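You operate a simulated robot arm through the tools that you are given. There is no shell and no other tool. Be economical: measure what you need, move in short steps, check, and stop when the job is done.

The job below is to be done with a simulated robot arm. You get a single attempt, and the scene is never put back.

TASK
Move plug 9 to the black tray, scrub the steel block clean, then stand the card's seal size on it.
Fine: use the green scrubber and put it back.

Only the result counts: the job must be done as asked and must still hold three seconds after the hand-in. Knocking over, shifting, dropping, spilling or breaking anything else fails it. A push-on lid holds only when it is set on centred and level and pressed home; a screw cap is set on level and turned clockwise until tight.

THE ROBOT
A 6-joint arm with a two-finger parallel gripper, fixed in place. Base frame: the origin is at the foot of the arm, x ahead of it, y to its left, z up. Lengths are in cm, angles in degrees, forces in N, time in s.
With the tool pointing down near the work surface it reaches from about 24 to 64 cm from the base axis. Its first joint turns from -66.0 to 66.0 degrees. Payload 2.7 kg.
The tool frame sits at the grasp point between the pads (the TCP): z along the fingers, y along the line on which they close. The tips reach 2.3 cm beyond it. The gripper opens to 9.4 cm. The fingers are 3.8 cm wide and 1 cm thick; the gripper's body (5.4 by 9.6 cm) begins 3.9 cm behind the TCP.
Orientation is told as [roll, pitch, yaw] about the base's x, y, z axes, in that order, counted from this pose: with the fingers straight down and closing along the base's y, the tool's x points along the base's -x, its y along +y and its z along -z.

THE INTERFACE
- The arm moves only by the tool step_arm. Its argument "plan" is one flat list of numbers, 7 for each row, row after row: the shift along the tool's x, y, z in cm, then the turn, a rotation vector about the tool's x, y, z in degrees, then the finger opening in cm, from 0 to 9.4. In form: [dx, dy, dz, rx, ry, rz, jaw, dx, dy, dz, rx, ry, rz, jaw, ...]. A call has 1 to 10 rows; each row is the pose to reach, as a shift and turn from the pose commanded when the call began, along the tool's axes at that moment. Rows are played at 5 a second. More than 5 cm and 8.6 degrees between two rows, or a gripper value outside its range, and nothing of the call is played. Where a pose cannot be reached the arm comes as near as it can. A force on the tool above 40 N (or 10 N above the force at the start of the call, whichever is more), or a blocked arm, ends the call early, and 0.2 s more pass. Each finger travels about 4.5 cm/s and halts on what it meets, pressing with about 43 N; the grip force reading is that of the motor and also rises with nothing between the fingers. The clock runs only during rows and for 0.2 s after the last one: add rows that repeat a pose to give the fingers time. The reply holds the time, the measured pose of the TCP, the force on the tool along the base axes, the opening and the grip force, in the units named above and with some noise.
- Cameras (640 x 400 px; columns grow to the right, rows downward): "scene" is fixed at [9.47, -45.63, 139.86]; the picture's right is [0.52, -0.86, 0.00], its down [-0.53, -0.32, -0.79] and it looks along [0.68, 0.41, -0.62] (base axes); focal length 275 px, centre (320, 200). "wrist" rides on the gripper at [8.6, 1.6, -7.5] in the tool frame; the picture's right is [-0.18, 0.98, 0.00], its down [-0.58, -0.11, -0.81] and it looks along [-0.79, -0.15, 0.59] (tool axes); focal length 243 px, centre (320, 200). There is no depth. A picture from a camera that has moved, and an enlarged one, comes with that camera's place and axes in the base frame and with its lens.
- snapshot(camera): a new picture of that camera. The clock stands still meanwhile.
- inspect(camera, box): a new picture of the part [left, top, right, bottom] of that camera's present view, enlarged. The clock stands still meanwhile.
- sign_off(): hands the job in; it is judged then, once.

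Go step by step. Nothing tells you positions but the pictures and the camera data: compare them with the known pose of the tool, close in by small moves and look again before you grip or let go. The budget is 120 turns and 76 pictures, counting those below and the enlarged ones. Unless the task says otherwise, let go and move clear before handing in, and close with one line.

The tools are called after "Request:" as a command line: name --argument value ..., lists and objects as JSON in quotes. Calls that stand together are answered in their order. step_arm: Moves the arm, as the interface text tells. Its arguments: {"type":"object","properties":{"plan":{"type":"array"}},"required":["plan"]} The other tools are called the same way: snapshot (camera) takes a picture; inspect (camera, box) takes an enlarged picture of a part of a camera's view; sign_off () hands the job in.

At the start:

```text
clock: 0.0
ee_pos: [40.71, -11.57, 121.84]
tool_rot: [0.0, 0.0, 0.1]
ft_force: [-0.7, 0.5, -0.5]
gripper_width: 9.4
grip_force: 0.0
```

scene: 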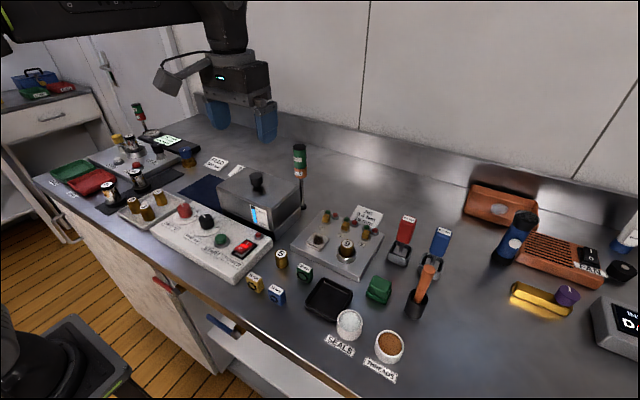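
wrist: 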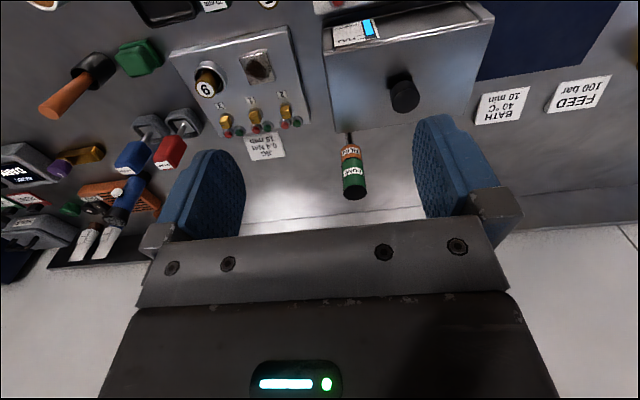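

I see a crowded bench with a steel block carrying plug 9, a black tray, a green scrubber, and some labelled plugs. I'll enlarge the key parts first.

Request:
inspect --camera "scene" --box '[220, 190, 420, 315]'

Request:
inspect --camera "scene" --box '[300, 260, 460, 390]'

Request:
inspect --camera "wrist" --box '[100, 0, 340, 170]'

Request:
inspect --camera "scene" --box '[40, 90, 220, 230]'

```text
3.20 times, centred on (320, 252) of scene
camera zoom: at [9.47, -45.63, 139.86], right [0.52, -0.86, 0.0], down [-0.53, -0.32, -0.79], along [0.68, 0.41, -0.62], focal length 880 px, centre (320, 32)
```

zoom: 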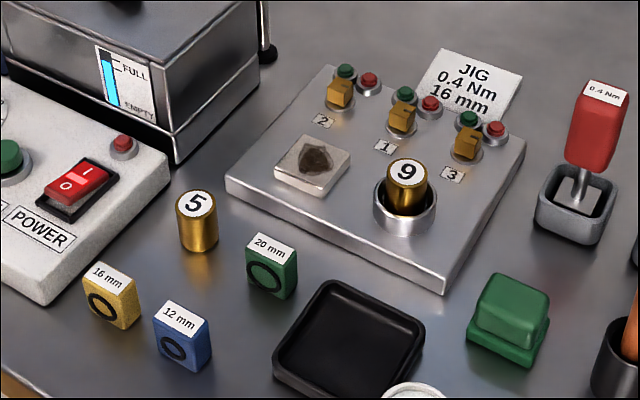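

```text
3.08 times, centred on (380, 325) of scene
camera zoom: at [9.47, -45.63, 139.86], right [0.52, -0.86, 0.0], down [-0.53, -0.32, -0.79], along [0.68, 0.41, -0.62], focal length 846 px, centre (135, -185)
```

zoom: 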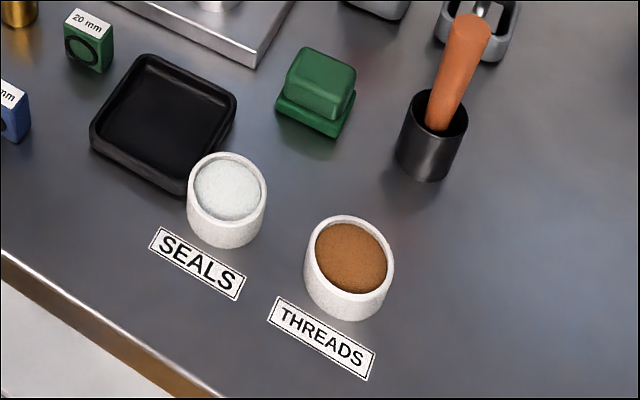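

```text
2.35 times, centred on (220, 85) of wrist
camera zoom: at [32.09, -9.92, 129.41], right [0.18, 0.98, 0.0], down [0.58, -0.11, 0.81], along [0.79, -0.15, -0.59], focal length 571 px, centre (555, 471)
```

zoom: 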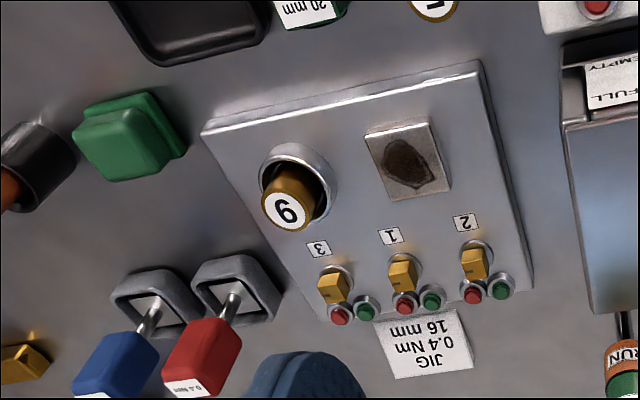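

```text
2.86 times, centred on (130, 160) of scene
camera zoom: at [9.47, -45.63, 139.86], right [0.52, -0.86, 0.0], down [-0.53, -0.32, -0.79], along [0.68, 0.41, -0.62], focal length 786 px, centre (863, 314)
```

zoom: 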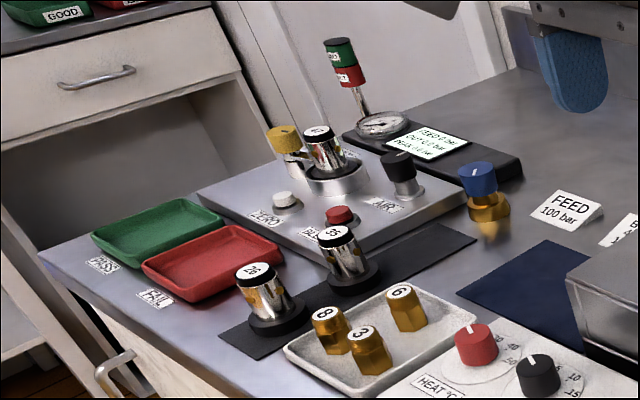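

Steel block top is at about (47.5, -22.2, 92.7), plug 9's top at about (47.4, -29.5, 96), and the card says 16 mm, which is the yellow seal. I'll move above plug 9 for a closer look.

Request:
step_arm --plan '[-1.3, -3.6, 2.6, 0, 0, 0, 6, -2.6, -7.2, 5.2, 0, 0, 0, 6, -3.9, -10.8, 7.8, 0, 0, 0, 6, -5.2, -14.4, 10.4, 0, 0, 0, 6, -6.7, -17.9, 13, 0, 0, 0, 6, -6.7, -17.9, 13, 0, 0, 0, 6]'

Request:
snapshot --camera "wrist"

Request:
snapshot --camera "scene"

```text
clock: 1.4
ee_pos: [47.45, -29.76, 108.52]
tool_rot: [0.0, -0.1, 0.0]
ft_force: [0.1, 1.0, 0.0]
gripper_width: 6.01
grip_force: 0.0
```

```text
69 pictures are left
camera wrist: at [38.81, -28.17, 116.12], right [0.18, 0.98, 0.0], down [0.58, -0.11, 0.81], along [0.79, -0.15, -0.59], focal length 243 px, centre (320, 200)
```

wrist: 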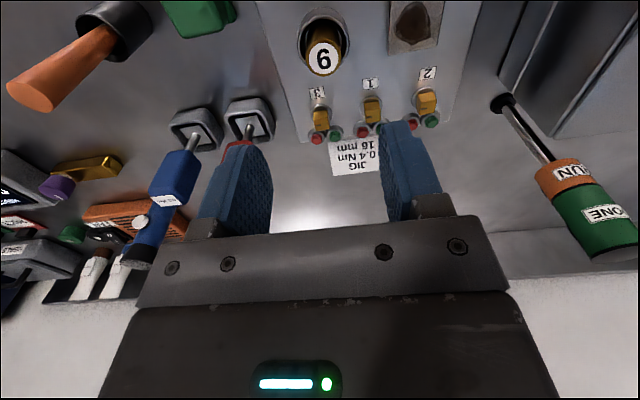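

```text
68 pictures are left
```

scene: 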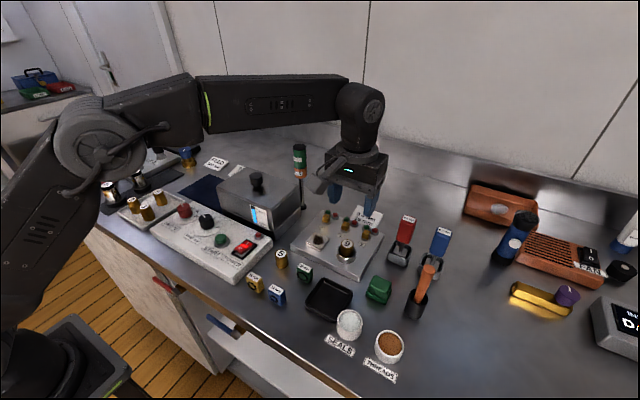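

The gripper is above plug 9 and clear of the drivers. I'll enlarge this view to fix the plug's position and tilt.

Request:
inspect --camera "wrist" --box '[240, 0, 460, 140]'

Request:
inspect --camera "scene" --box '[290, 150, 410, 280]'

```text
2.86 times, centred on (350, 70) of wrist
camera zoom: at [38.81, -28.17, 116.12], right [0.18, 0.98, 0.0], down [0.58, -0.11, 0.81], along [0.79, -0.15, -0.59], focal length 693 px, centre (234, 571)
```

zoom: 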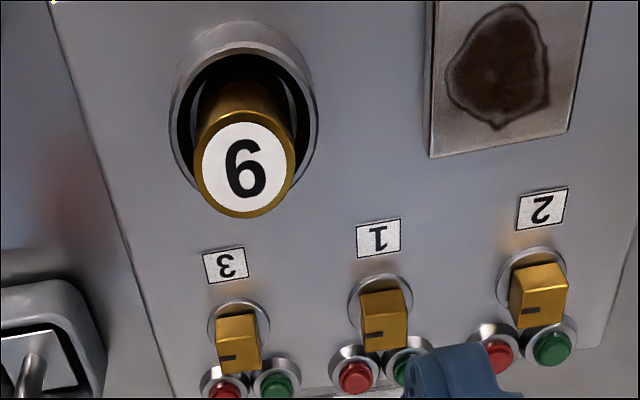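

```text
3.08 times, centred on (350, 215) of scene
camera zoom: at [9.47, -45.63, 139.86], right [0.52, -0.86, 0.0], down [-0.53, -0.32, -0.79], along [0.68, 0.41, -0.62], focal length 846 px, centre (228, 154)
```

zoom: 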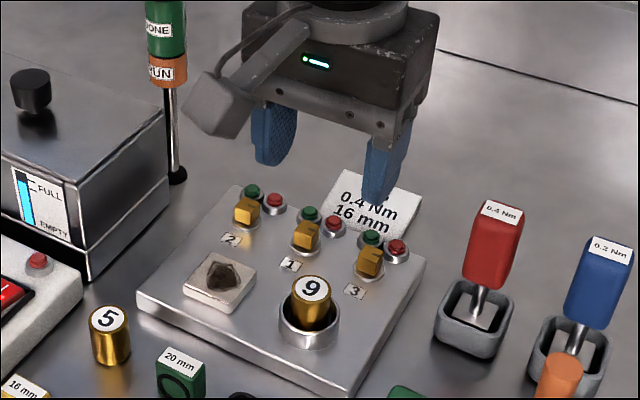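

Plug 9 stands loosely in its ring with its top at about (47.4, -29.5, 96) and a diameter of about 2.7. I'll come down in steps and check the alignment before gripping.

Request:
step_arm --plan '[0, 0, 3.5, 0, 0, 0, 6, 0, 0, 7, 0, 0, 0, 6, 0, 0, 9.5, 0, 0, 0, 6, 0, 0, 9.5, 0, 0, 0, 6]'

Request:
snapshot --camera "wrist"

Request:
inspect --camera "scene" --box '[290, 170, 410, 280]'

```text
clock: 2.4
ee_pos: [47.47, -29.49, 99.5]
tool_rot: [0.0, -0.1, 0.1]
ft_force: [0.0, 0.7, 0.6]
gripper_width: 6.0
grip_force: 0.0
```

```text
65 pictures are left
camera wrist: at [38.79, -27.88, 106.95], right [0.18, 0.98, 0.0], down [0.58, -0.11, 0.81], along [0.79, -0.15, -0.59], focal length 243 px, centre (320, 200)
```

wrist: 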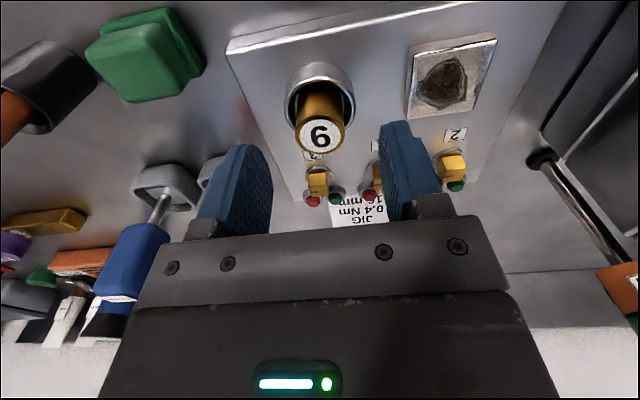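

```text
3.64 times, centred on (350, 225) of scene
camera zoom: at [9.47, -45.63, 139.86], right [0.52, -0.86, 0.0], down [-0.53, -0.32, -0.79], along [0.68, 0.41, -0.62], focal length 1000 px, centre (211, 109)
```

zoom: 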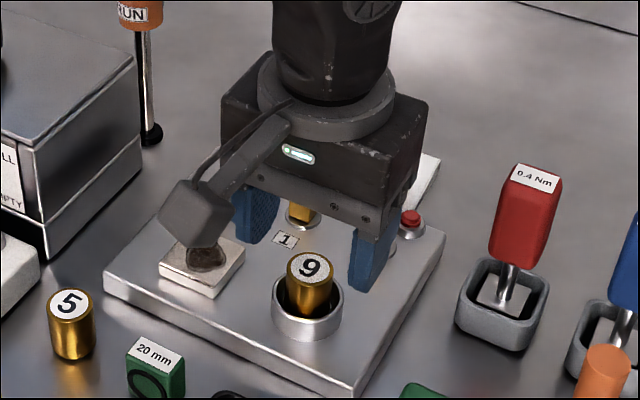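

The plug is centred between the fingers. I'll lower to about 96.1, so the tips sit just above the ring, then close.

Request:
step_arm --plan '[0, 0, 1.6, 0, 0, 0, 6, 0, 0, 3.2, 0, 0, 0, 6, 0, 0, 3.2, 0, 0, 0, 6]'

Request:
inspect --camera "scene" --box '[310, 200, 400, 280]'

```text
clock: 3.2
ee_pos: [47.59, -29.58, 96.07]
tool_rot: [0.1, -0.1, 0.1]
ft_force: [-0.2, -0.8, 0.2]
gripper_width: 6.0
grip_force: 0.1
```

```text
5.00 times, centred on (355, 240) of scene
camera zoom: at [9.47, -45.63, 139.86], right [0.52, -0.86, 0.0], down [-0.53, -0.32, -0.79], along [0.68, 0.41, -0.62], focal length 1376 px, centre (145, 0)
```

zoom: 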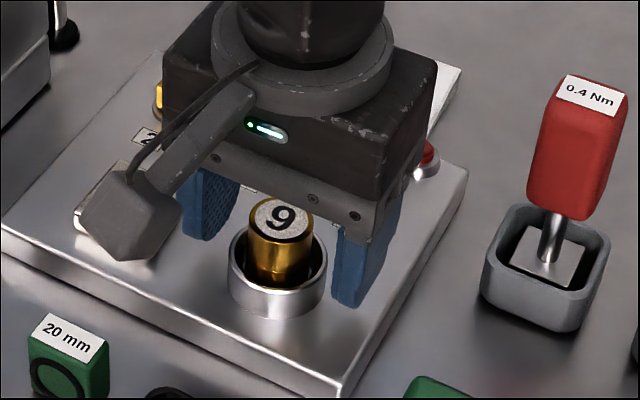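

The fingers straddle the plug. I'll lift 0.4 for margin over the ring, then close.

Request:
step_arm --plan '[0, 0, -0.4, 0, 0, 0, 6, 0, 0, -0.4, 0, 0, 0, 4, 0, 0, -0.4, 0, 0, 0, 2, 0, 0, -0.4, 0, 0, 0, 2, 0, 0, -0.4, 0, 0, 0, 2]'

Request:
inspect --camera "scene" --box '[310, 200, 400, 280]'

```text
clock: 4.4
ee_pos: [47.46, -29.65, 96.42]
tool_rot: [0.0, -0.1, 0.0]
ft_force: [0.0, 0.7, 1.3]
gripper_width: 2.71
grip_force: 43.2
```

```text
5.00 times, centred on (355, 240) of scene
camera zoom: at [9.47, -45.63, 139.86], right [0.52, -0.86, 0.0], down [-0.53, -0.32, -0.79], along [0.68, 0.41, -0.62], focal length 1376 px, centre (145, 0)
```

zoom: 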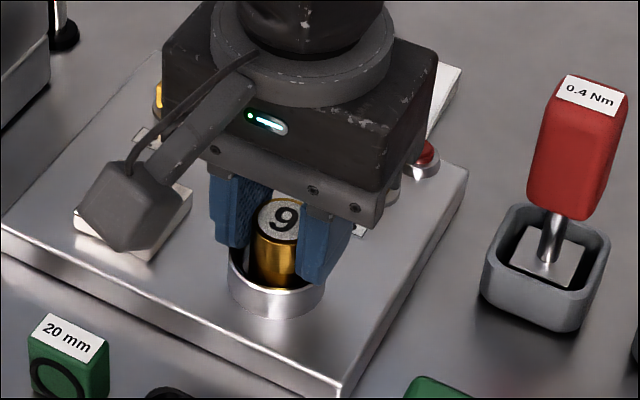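

Plug 9 is gripped at 2.71 wide. I'll lift it straight up and check that it came free.

Request:
step_arm --plan '[0, 0, -1, 0, 0, 0, 2, 0, 0, -2.5, 0, 0, 0, 2, 0, 0, -5, 0, 0, 0, 2, 0, 0, -8, 0, 0, 0, 2, 0, 0, -8, 0, 0, 0, 2]'

Request:
snapshot --camera "wrist"

Request:
inspect --camera "scene" --box '[290, 170, 410, 330]'

```text
clock: 5.6
ee_pos: [47.38, -29.37, 104.56]
tool_rot: [-0.1, -0.1, 0.0]
ft_force: [-0.2, 0.5, 0.2]
gripper_width: 1.99
grip_force: 0.1
```

```text
61 pictures are left
camera wrist: at [38.66, -27.92, 112.07], right [0.18, 0.98, 0.0], down [0.58, -0.11, 0.81], along [0.79, -0.15, -0.59], focal length 243 px, centre (320, 200)
```

wrist: 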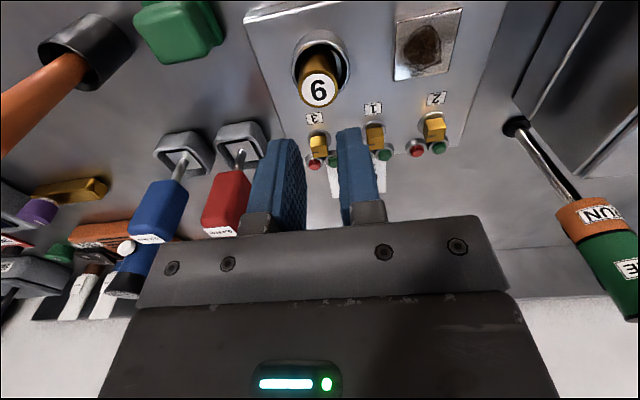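

```text
2.50 times, centred on (350, 250) of scene
camera zoom: at [9.47, -45.63, 139.86], right [0.52, -0.86, 0.0], down [-0.53, -0.32, -0.79], along [0.68, 0.41, -0.62], focal length 688 px, centre (245, 75)
```

zoom: 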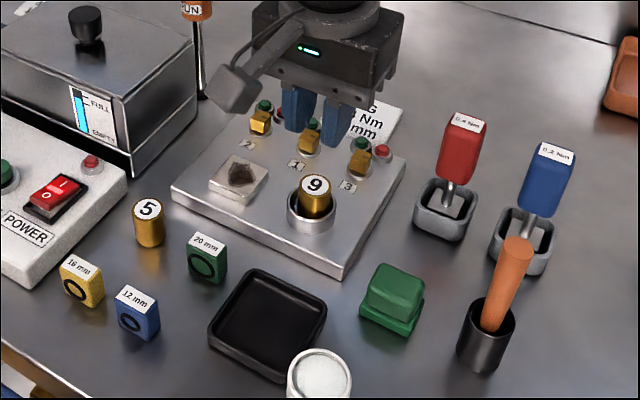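

The plug slipped out of the fingers and stayed in its ring, so it is held or threaded there. I'll look closer at how it's held.

Request:
inspect --camera "wrist" --box '[270, 10, 480, 170]'

Request:
inspect --camera "scene" --box '[325, 215, 405, 270]'

```text
2.50 times, centred on (375, 90) of wrist
camera zoom: at [38.66, -27.92, 112.07], right [0.18, 0.98, 0.0], down [0.58, -0.11, 0.81], along [0.79, -0.15, -0.59], focal length 606 px, centre (182, 475)
```

zoom: 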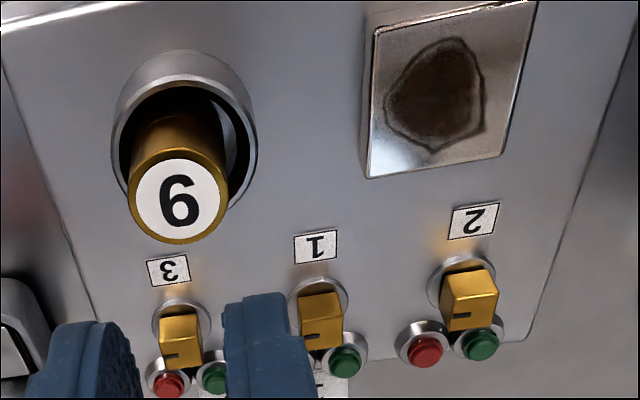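

```text
7.27 times, centred on (365, 242) of scene
camera zoom: at [9.47, -45.63, 139.86], right [0.52, -0.86, 0.0], down [-0.53, -0.32, -0.79], along [0.68, 0.41, -0.62], focal length 2001 px, centre (-7, -109)
```

zoom: 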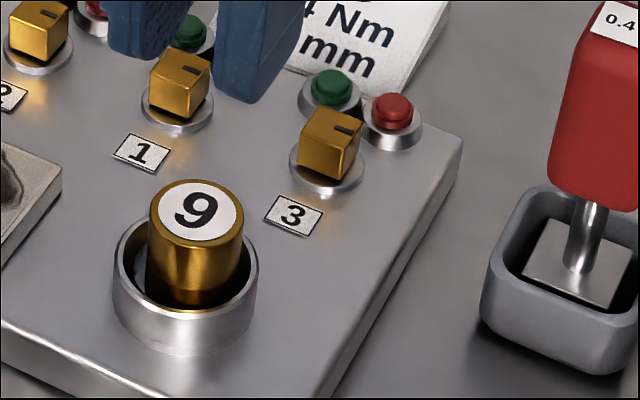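

The plug did not rise at all. I'll regrip slightly lower and lift only a little, to read what force holds it.

Request:
step_arm --plan '[0, 0.1, 0, 0, 0, 0, 5, 0, 0.1, 4, 0, 0, 0, 5, 0, 0.1, 8, 0, 0, 0, 5, 0, 0.1, 8.4, 0, 0, 0, 5, 0, 0.1, 8.4, 0, 0, 0, 2.2, 0, 0.1, 8.4, 0, 0, 0, 2.2, 0, 0.1, 8.4, 0, 0, 0, 2.2]'

Request:
step_arm --plan '[0, 0, -0.3, 0, 0, 0, 2.2, 0, 0, -0.3, 0, 0, 0, 2.2]'

Request:
inspect --camera "scene" --box '[325, 215, 405, 270]'

```text
clock: 7.2
ee_pos: [47.26, -29.53, 95.94]
tool_rot: [-0.2, -0.2, 0.0]
ft_force: [1.9, -13.9, -3.8]
gripper_width: 4.39
grip_force: 44.6
```

```text
clock: 7.9
ee_pos: [47.27, -29.51, 95.9]
tool_rot: [0.0, -0.1, 0.1]
ft_force: [4.0, -6.3, -4.8]
gripper_width: 4.39
grip_force: 45.0
stopped in row 2: the force on the tool passed its limit (the readings are from after the stop); the commanded pose is now the measured one
```

```text
7.27 times, centred on (365, 242) of scene
camera zoom: at [9.49, -45.65, 139.86], right [0.52, -0.86, 0.0], down [-0.53, -0.32, -0.79], along [0.68, 0.41, -0.62], focal length 2001 px, centre (-7, -109)
```

zoom: 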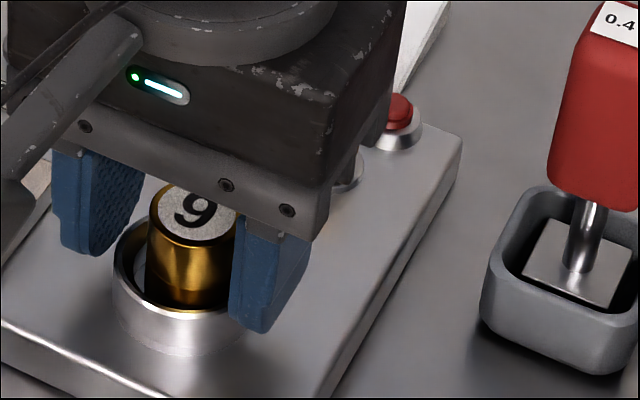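

The fingers caught the ring itself this time (its rim is at about 93.8), so I'll open, raise to tip height 94.1, and check that nothing shifted.

Request:
step_arm --plan '[0, 0, 0, 0, 0, 0, 5.5, 0, 0, 0, 0, 0, 0, 5.5, 0, 0, -0.5, 0, 0, 0, 5.5, 0, 0, -0.5, 0, 0, 0, 5.5]'

Request:
step_arm --plan '[0, 0, 0, 0, 0, 0, 4, 0, 0, 0, 0, 0, 0, 2.2, 0, 0, 0, 0, 0, 0, 2.2, 0, 0, 0, 0, 0, 0, 2.2]'

Request:
step_arm --plan '[0, 0, -0.15, 0, 0, 0, 2.2, 0, 0, -0.3, 0, 0, 0, 2.2]'

Request:
inspect --camera "scene" --box '[325, 215, 405, 270]'

```text
clock: 8.9
ee_pos: [47.3, -29.51, 96.49]
tool_rot: [0.0, 0.0, 0.1]
ft_force: [0.0, -0.3, -0.6]
gripper_width: 5.52
grip_force: 0.0
```

```text
clock: 9.9
ee_pos: [47.29, -29.44, 96.48]
tool_rot: [0.0, 0.0, -0.1]
ft_force: [0.0, 0.3, 1.7]
gripper_width: 2.69
grip_force: 43.0
```

```text
clock: 10.5
ee_pos: [47.14, -29.56, 96.63]
tool_rot: [0.0, 0.0, 0.0]
ft_force: [-0.1, -0.4, -1.6]
gripper_width: 2.68
grip_force: 43.1
```

```text
7.27 times, centred on (365, 242) of scene
camera zoom: at [9.47, -45.63, 139.86], right [0.52, -0.86, 0.0], down [-0.53, -0.32, -0.79], along [0.68, 0.41, -0.62], focal length 2001 px, centre (-7, -109)
```

zoom: 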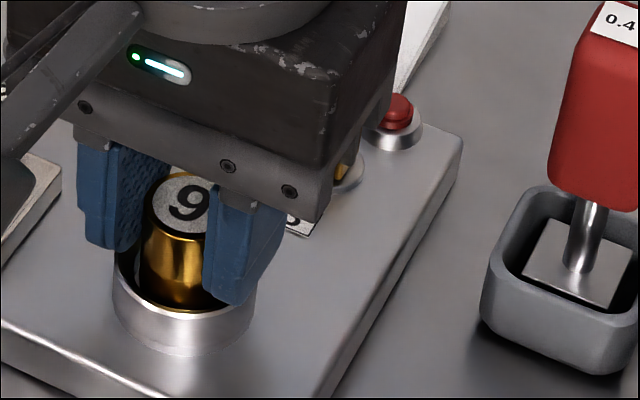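

A small lift reads only about 1.6 N, so the plug seems to be coming free. I'll raise it slowly and check again.

Request:
step_arm --plan '[0, 0, -0.3, 0, 0, 0, 2.2, 0, 0, -0.6, 0, 0, 0, 2.2, 0, 0, -0.9, 0, 0, 0, 2.2, 0, 0, -1.2, 0, 0, 0, 2.2, 0, 0, -1.5, 0, 0, 0, 2.2]'

Request:
inspect --camera "scene" --box '[325, 205, 405, 270]'

```text
clock: 11.7
ee_pos: [47.08, -29.56, 98.19]
tool_rot: [0.0, -0.1, 0.0]
ft_force: [-0.5, -0.3, -1.2]
gripper_width: 2.68
grip_force: 43.1
```

```text
6.15 times, centred on (365, 238) of scene
camera zoom: at [9.47, -45.63, 139.86], right [0.52, -0.86, 0.0], down [-0.53, -0.32, -0.79], along [0.68, 0.41, -0.62], focal length 1693 px, centre (43, -31)
```

zoom: 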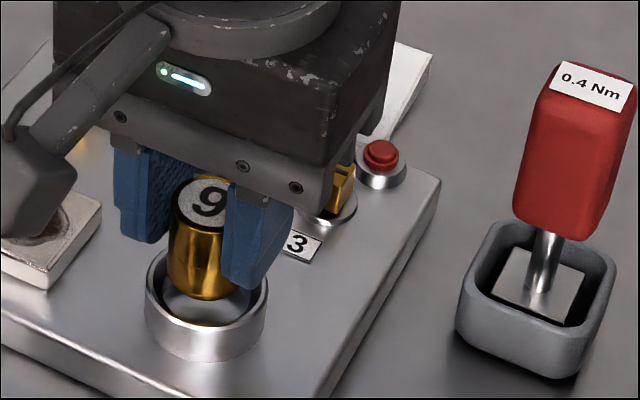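

The plug is rising with the gripper. I'll keep lifting gently.

Request:
step_arm --plan '[0, 0, -0.5, 0, 0, 0, 2.2, 0, 0, -1, 0, 0, 0, 2.2, 0, 0, -1.5, 0, 0, 0, 2.2, 0, 0, -2, 0, 0, 0, 2.2, 0, 0, -2.7, 0, 0, 0, 2.2, 0, 0, -3.4, 0, 0, 0, 2.2, 0, 0, -4.1, 0, 0, 0, 2.2, 0, 0, -4.8, 0, 0, 0, 2.2]'

Request:
snapshot --camera "wrist"

Request:
inspect --camera "scene" --box '[290, 190, 410, 330]'

```text
clock: 13.5
ee_pos: [47.23, -29.35, 103.17]
tool_rot: [0.1, 0.0, 0.0]
ft_force: [0.7, -0.4, -1.2]
gripper_width: 2.67
grip_force: 43.4
```

```text
54 pictures are left
camera wrist: at [38.64, -27.73, 110.64], right [0.18, 0.98, 0.0], down [0.58, -0.11, 0.81], along [0.79, -0.15, -0.59], focal length 243 px, centre (320, 200)
```

wrist: 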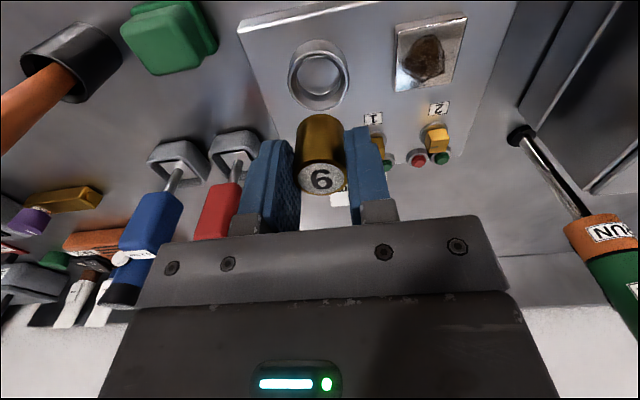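

```text
2.86 times, centred on (350, 260) of scene
camera zoom: at [9.47, -45.63, 139.86], right [0.52, -0.86, 0.0], down [-0.53, -0.32, -0.79], along [0.68, 0.41, -0.62], focal length 786 px, centre (234, 29)
```

zoom: 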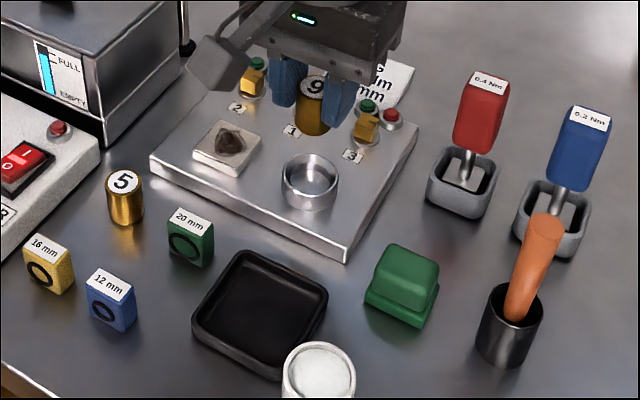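

Plug 9 hangs securely. Tray centre is about (37.2, -31.1), so I'll move over it at about (37.3, -30.8).

Request:
step_arm --plan '[1.5, -0.2, 0, 0, 0, 0, 2.2, 3.2, -0.5, 0, 0, 0, 0, 2.2, 4.9, -0.7, 0, 0, 0, 0, 2.2, 6.6, -0.9, 0, 0, 0, 0, 2.2, 8.3, -1.2, 0, 0, 0, 0, 2.2, 9.4, -1.3, 0, 0, 0, 0, 2.2, 9.9, -1.4, 0, 0, 0, 0, 2.2, 9.9, -1.4, 1, 0, 0, 0, 2.2, 9.9, -1.4, 2.5, 0, 0, 0, 2.2, 9.9, -1.4, 4.5, 0, 0, 0, 2.2]'

Request:
inspect --camera "scene" --box '[280, 220, 400, 350]'

Request:
snapshot --camera "wrist"

```text
clock: 15.7
ee_pos: [37.38, -30.87, 98.44]
tool_rot: [0.1, 0.0, -0.1]
ft_force: [0.3, -0.6, -0.8]
gripper_width: 2.7
grip_force: 42.8
```

```text
3.08 times, centred on (340, 285) of scene
camera zoom: at [9.47, -45.63, 139.86], right [0.52, -0.86, 0.0], down [-0.53, -0.32, -0.79], along [0.68, 0.41, -0.62], focal length 846 px, centre (258, -62)
```

zoom: 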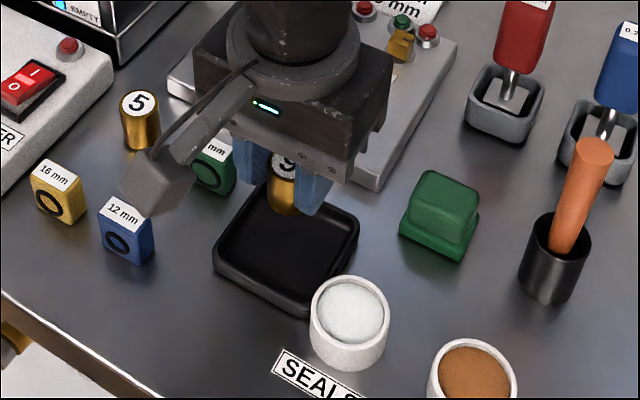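

```text
51 pictures are left
camera wrist: at [28.75, -29.19, 105.98], right [0.18, 0.98, 0.0], down [0.58, -0.11, 0.81], along [0.79, -0.15, -0.59], focal length 243 px, centre (320, 200)
```

wrist: 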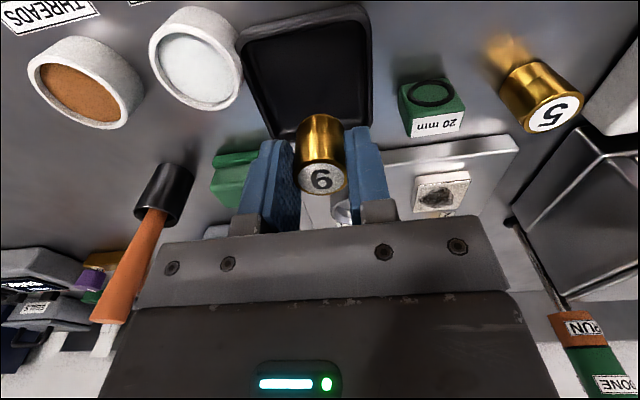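

The plug hangs over the back part of the tray. I'll shift 0.7 toward me and 0.3 right, then lower slowly to the tray floor.

Request:
step_arm --plan '[0.7, -0.3, 0, 0, 0, 0, 2.2, 0.7, -0.3, 1, 0, 0, 0, 2.2, 0.7, -0.3, 2, 0, 0, 0, 2.2, 0.7, -0.3, 2.5, 0, 0, 0, 2.2, 0.7, -0.3, 2.8, 0, 0, 0, 2.2, 0.7, -0.3, 2.8, 0, 0, 0, 2.2]'

Request:
inspect --camera "scene" --box '[290, 250, 370, 330]'

```text
clock: 17.1
ee_pos: [36.56, -31.2, 95.62]
tool_rot: [0.0, 0.0, 0.0]
ft_force: [-1.0, -0.3, -1.0]
gripper_width: 2.68
grip_force: 42.9
```

```text
5.00 times, centred on (330, 290) of scene
camera zoom: at [9.47, -45.63, 139.86], right [0.52, -0.86, 0.0], down [-0.53, -0.32, -0.79], along [0.68, 0.41, -0.62], focal length 1376 px, centre (270, -250)
```

zoom: 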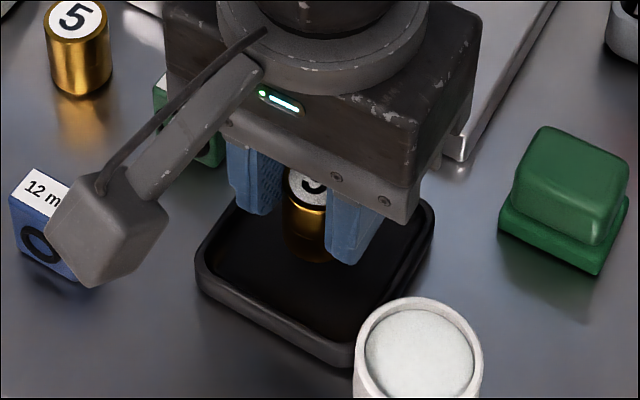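

The plug is just above the tray floor. I'll feel down in tenths until contact.

Request:
step_arm --plan '[0, 0, 0.15, 0, 0, 0, 2.2, 0, 0, 0.3, 0, 0, 0, 2.2, 0, 0, 0.3, 0, 0, 0, 2.2]'

Request:
step_arm --plan '[0, 0, 0.1, 0, 0, 0, 2.2, 0, 0, 0.2, 0, 0, 0, 2.2, 0, 0, 0.2, 0, 0, 0, 2.2]'

```text
clock: 17.9
ee_pos: [36.6, -31.19, 95.51]
tool_rot: [0.0, 0.0, 0.1]
ft_force: [0.5, -0.1, -0.5]
gripper_width: 2.67
grip_force: 43.6
```

```text
clock: 18.7
ee_pos: [36.62, -31.07, 95.33]
tool_rot: [0.0, 0.0, 0.1]
ft_force: [-0.5, -0.7, -0.6]
gripper_width: 2.7
grip_force: 42.6
```

Request:
step_arm --plan '[0, 0, 0.1, 0, 0, 0, 2.2, 0, 0, 0.2, 0, 0, 0, 2.2, 0, 0, 0.2, 0, 0, 0, 2.2]'

Request:
step_arm --plan '[0, 0, 0.1, 0, 0, 0, 2.2, 0, 0, 0.2, 0, 0, 0, 2.2, 0, 0, 0.2, 0, 0, 0, 2.2]'

Request:
inspect --camera "scene" --box '[290, 250, 370, 330]'

```text
clock: 19.5
ee_pos: [36.78, -31.18, 95.01]
tool_rot: [0.0, 0.0, -0.1]
ft_force: [0.4, -0.4, -1.6]
gripper_width: 2.71
grip_force: 43.5
```

```text
clock: 20.3
ee_pos: [36.6, -31.02, 94.96]
tool_rot: [0.0, 0.0, 0.1]
ft_force: [-0.7, -0.3, -0.5]
gripper_width: 2.68
grip_force: 42.9
```

```text
5.00 times, centred on (330, 290) of scene
camera zoom: at [9.47, -45.63, 139.86], right [0.52, -0.86, 0.0], down [-0.53, -0.32, -0.79], along [0.68, 0.41, -0.62], focal length 1376 px, centre (270, -250)
```

zoom: 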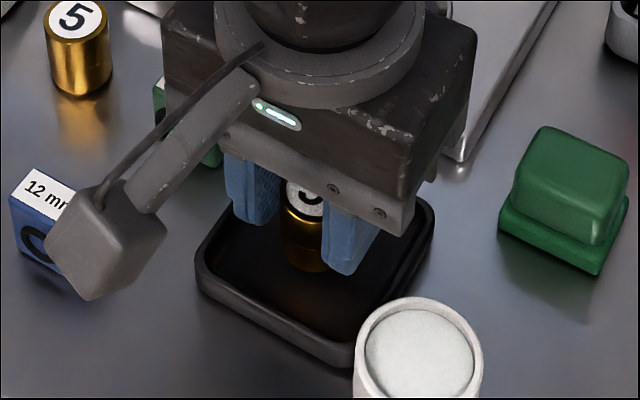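

No contact yet, so I'll keep going down gently.

Request:
step_arm --plan '[0, 0, 0.1, 0, 0, 0, 2.2, 0, 0, 0.2, 0, 0, 0, 2.2, 0, 0, 0.3, 0, 0, 0, 2.2, 0, 0, 0.3, 0, 0, 0, 2.2]'

Request:
step_arm --plan '[0, 0, 0.1, 0, 0, 0, 2.2, 0, 0, 0.2, 0, 0, 0, 2.2, 0, 0, 0.2, 0, 0, 0, 2.2]'

```text
clock: 21.3
ee_pos: [36.58, -31.15, 94.55]
tool_rot: [-0.1, -0.1, 0.0]
ft_force: [-1.5, -0.7, 8.8]
gripper_width: 2.67
grip_force: 43.0
```

```text
clock: 22.1
ee_pos: [36.61, -31.04, 94.57]
tool_rot: [-0.1, -0.2, 0.0]
ft_force: [-2.6, 4.3, 30.0]
gripper_width: 2.68
grip_force: 43.1
```

The plug is on the tray floor. I'll ease the pressure, open, and rise straight up.

Request:
step_arm --plan '[0, 0, -0.2, 0, 0, 0, 2.6, 0, 0, -0.2, 0, 0, 0, 3.2, 0, 0, -0.2, 0, 0, 0, 4, 0, 0, -0.2, 0, 0, 0, 4, 0, 0, -3, 0, 0, 0, 4, 0, 0, -7, 0, 0, 0, 4, 0, 0, -10, 0, 0, 0, 4]'

Request:
snapshot --camera "wrist"

Request:
inspect --camera "scene" --box '[280, 190, 440, 330]'

```text
clock: 23.7
ee_pos: [36.74, -31.16, 104.54]
tool_rot: [0.0, 0.0, 0.0]
ft_force: [-0.8, -0.6, 1.7]
gripper_width: 4.02
grip_force: 0.2
```

```text
48 pictures are left
camera wrist: at [27.96, -29.46, 111.96], right [0.18, 0.98, 0.0], down [0.58, -0.11, 0.81], along [0.79, -0.15, -0.59], focal length 243 px, centre (320, 200)
```

wrist: 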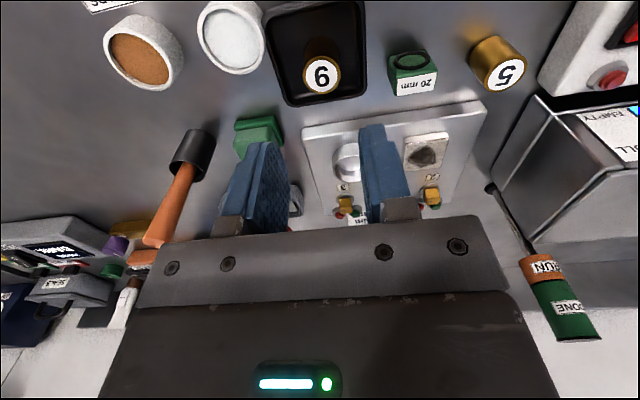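

```text
2.86 times, centred on (360, 260) of scene
camera zoom: at [9.47, -45.63, 139.86], right [0.52, -0.86, 0.0], down [-0.53, -0.32, -0.79], along [0.68, 0.41, -0.62], focal length 786 px, centre (206, 29)
```

zoom: 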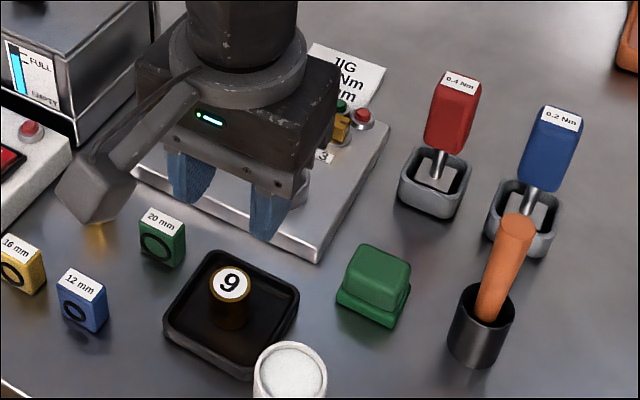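

Plug 9 stands upright in the black tray. Next I'll look at the green scrubber, with the orange-handled brush close by at about y = -46.

Request:
step_arm --plan '[-1.5, -1.8, -0.8, 0, 0, 0, 6, -3, -3.6, -1.6, 0, 0, 0, 6, -4.5, -5.4, -2.4, 0, 0, 0, 6, -4.5, -7, -2.4, 0, 0, 0, 6, -4.5, -7, -2.4, 0, 0, 0, 6]'

Request:
inspect --camera "wrist" --box '[200, 0, 440, 150]'

Request:
inspect --camera "scene" --box '[350, 210, 450, 330]'

```text
clock: 24.9
ee_pos: [41.05, -38.2, 106.76]
tool_rot: [0.0, -0.1, 0.1]
ft_force: [-0.8, 0.0, 0.5]
gripper_width: 6.05
grip_force: 0.0
```

```text
2.67 times, centred on (320, 75) of wrist
camera zoom: at [32.38, -36.53, 114.31], right [0.18, 0.98, 0.0], down [0.58, -0.11, 0.81], along [0.79, -0.15, -0.59], focal length 647 px, centre (320, 533)
```

zoom: 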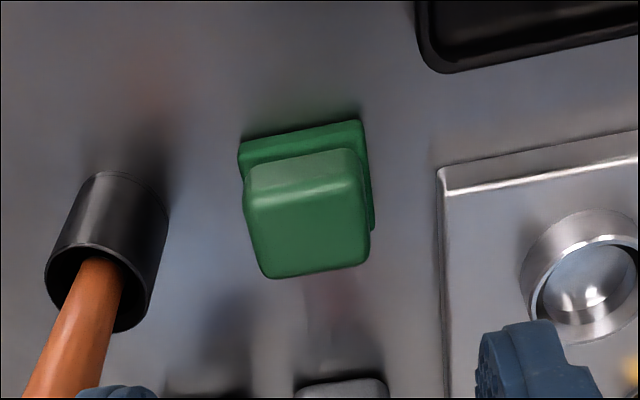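

```text
3.33 times, centred on (400, 270) of scene
camera zoom: at [9.47, -45.63, 139.86], right [0.52, -0.86, 0.0], down [-0.53, -0.32, -0.79], along [0.68, 0.41, -0.62], focal length 917 px, centre (53, -33)
```

zoom: 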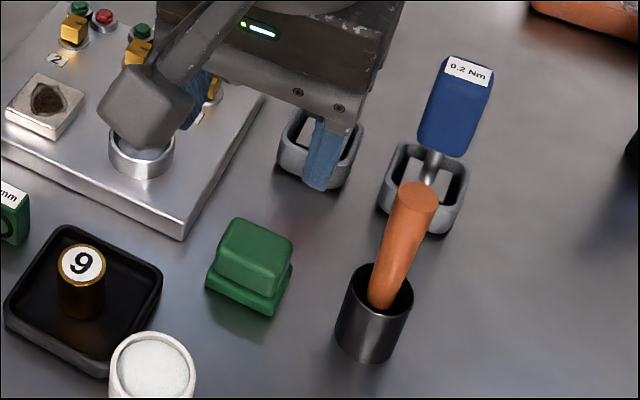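

The scrubber handle's top is at about (43.7, -39.0, 93), around 3.8 wide along y and square to the bench. I'll move over it and come down partway.

Request:
step_arm --plan '[-2.6, -0.9, 0, 0, 0, 0, 5.4, -2.6, -0.9, 3, 0, 0, 0, 5.4, -2.6, -0.9, 6, 0, 0, 0, 5.4, -2.6, -0.9, 9.4, 0, 0, 0, 5.4, -2.6, -0.9, 9.4, 0, 0, 0, 5.4]'

Request:
snapshot --camera "wrist"

Request:
inspect --camera "scene" --box '[350, 220, 450, 320]'

```text
clock: 26.1
ee_pos: [43.56, -39.09, 97.33]
tool_rot: [0.0, 0.0, -0.1]
ft_force: [-1.1, 0.4, -0.2]
gripper_width: 5.41
grip_force: 0.0
```

```text
44 pictures are left
camera wrist: at [34.86, -37.52, 104.85], right [0.18, 0.98, 0.0], down [0.58, -0.11, 0.81], along [0.79, -0.15, -0.59], focal length 243 px, centre (320, 200)
```

wrist: 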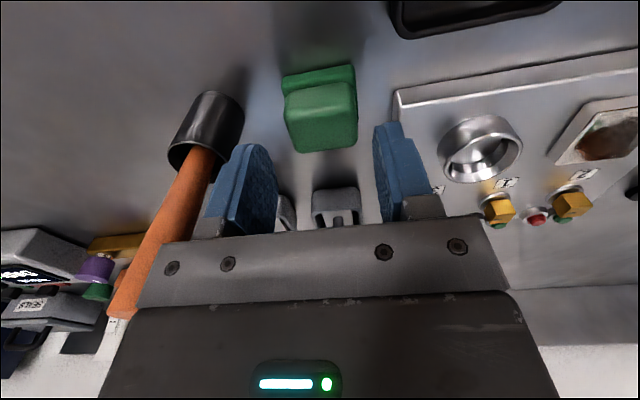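

```text
4.00 times, centred on (400, 270) of scene
camera zoom: at [9.47, -45.63, 139.86], right [0.52, -0.86, 0.0], down [-0.53, -0.32, -0.79], along [0.68, 0.41, -0.62], focal length 1100 px, centre (0, -80)
```

zoom: 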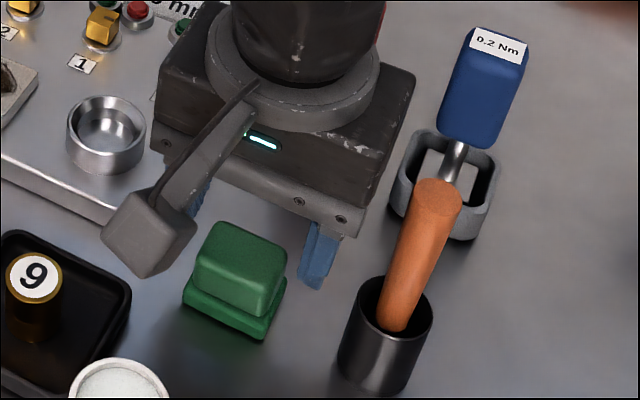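

The scrubber is centred between the fingers and the brush is clear. I'll lower to about 93.9 and close on the handle.

Request:
step_arm --plan '[0, 0, 1.5, 0, 0, 0, 5.4, 0, 0, 3, 0, 0, 0, 5.4, 0, 0, 3.5, 0, 0, 0, 5.4, 0, 0, 3.5, 0, 0, 0, 5.4, 0, 0, 3.5, 0, 0, 0, 4.4, 0, 0, 3.5, 0, 0, 0, 3.4, 0, 0, 3.5, 0, 0, 0, 3.0, 0, 0, 3.5, 0, 0, 0, 3.0]'

Request:
inspect --camera "scene" --box '[350, 230, 440, 310]'

```text
clock: 27.9
ee_pos: [43.71, -39.1, 93.87]
tool_rot: [0.0, 0.0, 0.0]
ft_force: [0.1, -0.2, -0.6]
gripper_width: 3.87
grip_force: 43.3
```

```text
5.00 times, centred on (395, 270) of scene
camera zoom: at [9.47, -45.63, 139.86], right [0.52, -0.86, 0.0], down [-0.53, -0.32, -0.79], along [0.68, 0.41, -0.62], focal length 1376 px, centre (-55, -150)
```

zoom: 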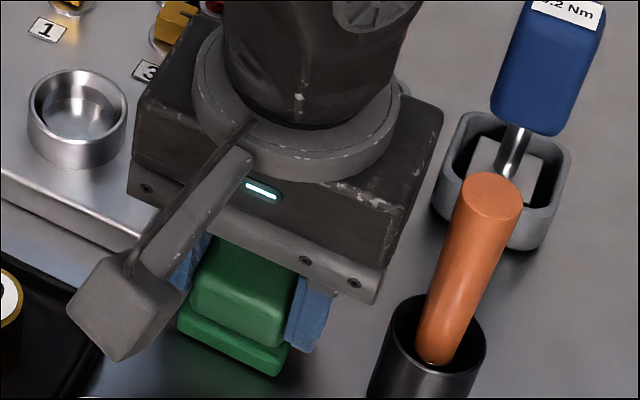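

The scrubber is gripped by its handle at TCP (43.65, -39.05, 93.87), which I'll reuse for returning it. I'll lift gently and carry it over the steel block.

Request:
step_arm --plan '[0, 0, -0.4, 0, 0, 0, 3, 0, 0, -1, 0, 0, 0, 3, 0, 0, -2, 0, 0, 0, 3, 0, 0, -3.5, 0, 0, 0, 3, 0, 0, -5, 0, 0, 0, 3, 0, 0, -6.5, 0, 0, 0, 3, 0, 0, -8, 0, 0, 0, 3]'

Request:
step_arm --plan '[-0.4, 1.7, 0, 0, 0, 0, 3, -0.8, 3.4, 0, 0, 0, 0, 3, -1.2, 5.1, 0, 0, 0, 0, 3, -1.6, 6.8, 0, 0, 0, 0, 3, -2, 8.5, 0, 0, 0, 0, 3, -2.4, 10.2, 0, 0, 0, 0, 3, -2.8, 11.9, 0, 0, 0, 0, 3, -3.2, 13.6, 0, 0, 0, 0, 3, -3.6, 15.3, 0, 0, 0, 0, 3, -3.9, 16.8, 0, 0, 0, 0, 3]'

Request:
snapshot --camera "wrist"

Request:
inspect --camera "scene" --box '[270, 180, 400, 290]'

```text
clock: 29.5
ee_pos: [43.75, -39.09, 101.91]
tool_rot: [-0.1, 0.0, -0.1]
ft_force: [-0.2, 1.0, -1.0]
gripper_width: 3.91
grip_force: 43.3
```

```text
clock: 31.7
ee_pos: [47.55, -22.4, 101.94]
tool_rot: [0.0, 0.0, 0.0]
ft_force: [0.0, 0.7, -1.1]
gripper_width: 3.92
grip_force: 42.6
```

```text
41 pictures are left
camera wrist: at [38.86, -20.79, 109.45], right [0.18, 0.98, 0.0], down [0.58, -0.11, 0.81], along [0.79, -0.15, -0.59], focal length 243 px, centre (320, 200)
```

wrist: 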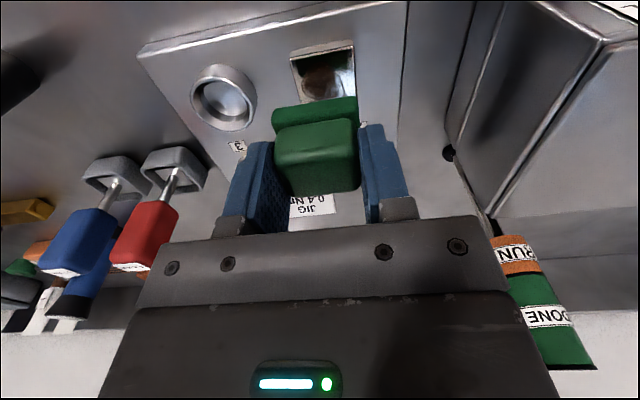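

```text
3.64 times, centred on (335, 235) of scene
camera zoom: at [9.47, -45.63, 139.86], right [0.52, -0.86, 0.0], down [-0.53, -0.32, -0.79], along [0.68, 0.41, -0.62], focal length 1000 px, centre (266, 73)
```

zoom: 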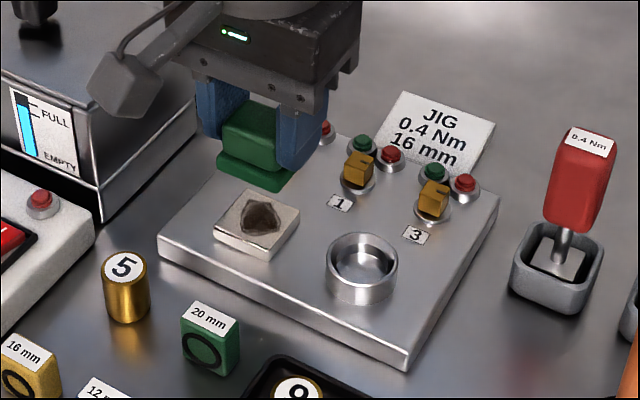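

The scrubber is over the block (centre about (47.4, -22.1), about 4 cm square). I'll lower it until I feel contact.

Request:
step_arm --plan '[0, 0.2, 1.5, 0, 0, 0, 3, 0, 0.2, 3, 0, 0, 0, 3, 0, 0.2, 4, 0, 0, 0, 3, 0, 0.2, 4.4, 0, 0, 0, 3, 0, 0.2, 4.4, 0, 0, 0, 3]'

Request:
step_arm --plan '[0, 0, 0.1, 0, 0, 0, 3, 0, 0, 0.2, 0, 0, 0, 3, 0, 0, 0.3, 0, 0, 0, 3, 0, 0, 0.3, 0, 0, 0, 3]'

Request:
step_arm --plan '[0, 0, 0.1, 0, 0, 0, 3, 0, 0, 0.2, 0, 0, 0, 3, 0, 0, 0.2, 0, 0, 0, 3]'

Request:
inspect --camera "scene" --box '[270, 200, 370, 280]'

```text
clock: 32.9
ee_pos: [47.52, -22.07, 97.5]
tool_rot: [-0.1, 0.0, -0.1]
ft_force: [-0.3, -0.2, 0.2]
gripper_width: 3.92
grip_force: 42.9
```

```text
clock: 33.9
ee_pos: [47.49, -22.08, 97.22]
tool_rot: [-0.1, 0.0, 0.0]
ft_force: [0.1, 0.1, -0.9]
gripper_width: 3.9
grip_force: 43.2
```

```text
clock: 34.7
ee_pos: [47.58, -22.28, 97.07]
tool_rot: [0.0, 0.0, 0.0]
ft_force: [-0.4, 1.0, 4.0]
gripper_width: 3.92
grip_force: 43.3
```

```text
5.00 times, centred on (320, 240) of scene
camera zoom: at [9.46, -45.63, 139.87], right [0.52, -0.86, 0.0], down [-0.53, -0.32, -0.79], along [0.68, 0.41, -0.62], focal length 1376 px, centre (320, 0)
```

zoom: 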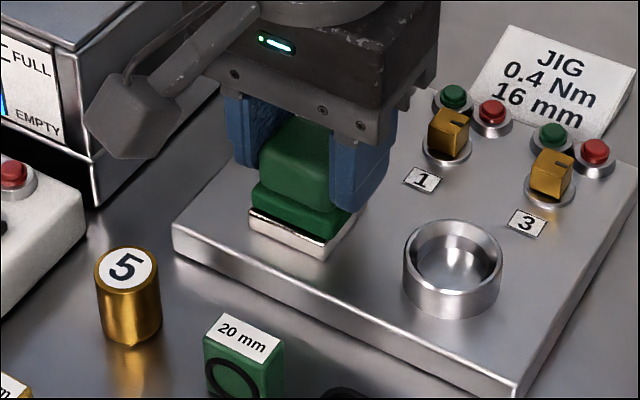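

Contact reads about 4 N with the pad flat on the block. I'll scrub back and forth, first along x and then along y.

Request:
step_arm --plan '[0.7, 0, 0.05, 0, 0, 0, 3, 1.3, 0, 0.05, 0, 0, 0, 3, 0.5, 0, 0.05, 0, 0, 0, 3, -0.5, 0, 0.05, 0, 0, 0, 3, -1.3, 0, 0.05, 0, 0, 0, 3, -0.5, 0, 0.05, 0, 0, 0, 3, 0.5, 0, 0.05, 0, 0, 0, 3, 1.3, 0, 0.05, 0, 0, 0, 3, 0.5, 0, 0.05, 0, 0, 0, 3, 0, 0, 0.05, 0, 0, 0, 3]'

Request:
step_arm --plan '[0, 0.7, 0, 0, 0, 0, 3, 0, 1.3, 0, 0, 0, 0, 3, 0, 0.5, 0, 0, 0, 0, 3, 0, -0.5, 0, 0, 0, 0, 3, 0, -1.3, 0, 0, 0, 0, 3, 0, -0.5, 0, 0, 0, 0, 3, 0, 0.5, 0, 0, 0, 0, 3, 0, 1.3, 0, 0, 0, 0, 3, 0, 0.5, 0, 0, 0, 0, 3, 0, 0, 0, 0, 0, 0, 3]'

```text
clock: 36.9
ee_pos: [47.69, -22.15, 97.04]
tool_rot: [0.0, 0.2, 0.0]
ft_force: [-7.2, -1.6, 21.6]
gripper_width: 3.91
grip_force: 43.0
```

```text
clock: 39.1
ee_pos: [47.71, -21.93, 96.98]
tool_rot: [0.0, -0.1, 0.0]
ft_force: [1.4, 6.9, 18.6]
gripper_width: 3.89
grip_force: 42.5
```

Scrubbing ran at about 20 N. I'll lift clear and look at the block.

Request:
step_arm --plan '[0, 0, -0.5, 0, 0, 0, 3, 0, 0, -2, 0, 0, 0, 3, 0, 0, -4, 0, 0, 0, 3, 0, 0, -5, 0, 0, 0, 3]'

Request:
inspect --camera "scene" --box '[270, 180, 370, 280]'

```text
clock: 40.1
ee_pos: [47.49, -22.13, 101.78]
tool_rot: [0.0, 0.1, 0.0]
ft_force: [-1.1, 0.0, -1.6]
gripper_width: 3.9
grip_force: 43.3
```

```text
4.00 times, centred on (320, 230) of scene
camera zoom: at [9.47, -45.63, 139.86], right [0.52, -0.86, 0.0], down [-0.53, -0.32, -0.79], along [0.68, 0.41, -0.62], focal length 1100 px, centre (320, 80)
```

zoom: 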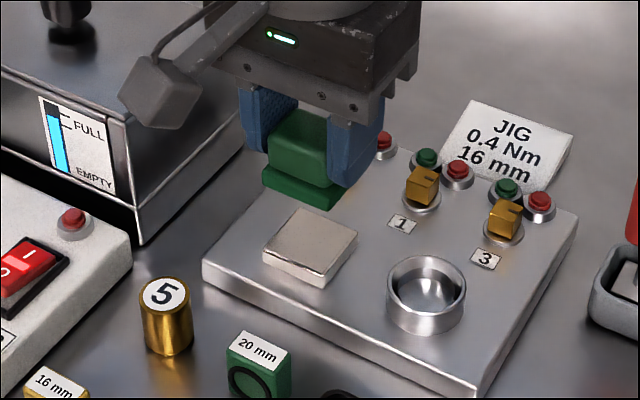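

The block is clean. I'll carry the scrubber back by exactly reversing the path.

Request:
step_arm --plan '[0.4, -1.7, 0, 0, 0, 0, 3, 0.8, -3.4, 0, 0, 0, 0, 3, 1.2, -5.1, 0, 0, 0, 0, 3, 1.6, -6.8, 0, 0, 0, 0, 3, 2, -8.5, 0, 0, 0, 0, 3, 2.4, -10.2, 0, 0, 0, 0, 3, 2.8, -11.9, 0, 0, 0, 0, 3, 3.2, -13.6, 0, 0, 0, 0, 3, 3.6, -15.5, 0, 0, 0, 0, 3, 3.9, -17, 0, 0, 0, 0, 3]'

Request:
step_arm --plan '[0, 0, 1.5, 0, 0, 0, 3, 0, 0, 3, 0, 0, 0, 3, 0, 0, 4.5, 0, 0, 0, 3, 0, 0, 6, 0, 0, 0, 3, 0, 0, 7, 0, 0, 0, 3, 0, 0, 7.5, 0, 0, 0, 3, 0, 0, 7.8, 0, 0, 0, 3, 0, 0, 7.8, 0, 0, 0, 3]'

Request:
step_arm --plan '[0, 0, 0.1, 0, 0, 0, 3, 0, 0, 0.2, 0, 0, 0, 3, 0, 0, 0.25, 0, 0, 0, 3]'

Request:
inspect --camera "scene" --box '[350, 230, 440, 310]'

```text
clock: 42.3
ee_pos: [43.85, -39.16, 102.18]
tool_rot: [0.0, 0.0, 0.0]
ft_force: [0.6, -0.3, 0.3]
gripper_width: 3.89
grip_force: 43.3
```

```text
clock: 44.1
ee_pos: [43.77, -38.82, 94.18]
tool_rot: [-0.1, -0.1, 0.0]
ft_force: [0.4, 0.1, -0.1]
gripper_width: 3.89
grip_force: 42.7
```

```text
clock: 44.9
ee_pos: [43.78, -38.96, 93.76]
tool_rot: [0.0, 0.0, 0.0]
ft_force: [0.0, 0.2, -0.5]
gripper_width: 3.89
grip_force: 43.3
```

```text
5.00 times, centred on (395, 270) of scene
camera zoom: at [9.47, -45.63, 139.86], right [0.52, -0.86, 0.0], down [-0.53, -0.32, -0.79], along [0.68, 0.41, -0.62], focal length 1376 px, centre (-55, -150)
```

zoom: 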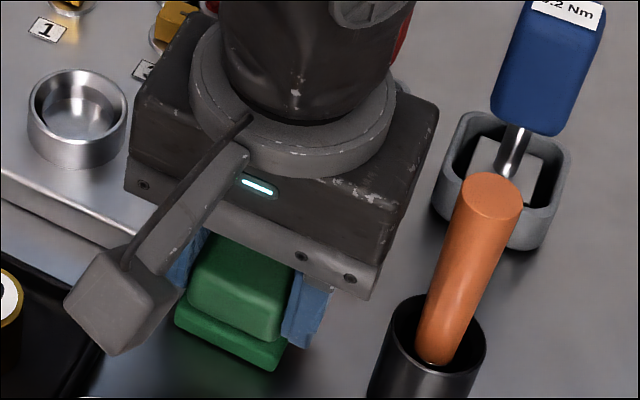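

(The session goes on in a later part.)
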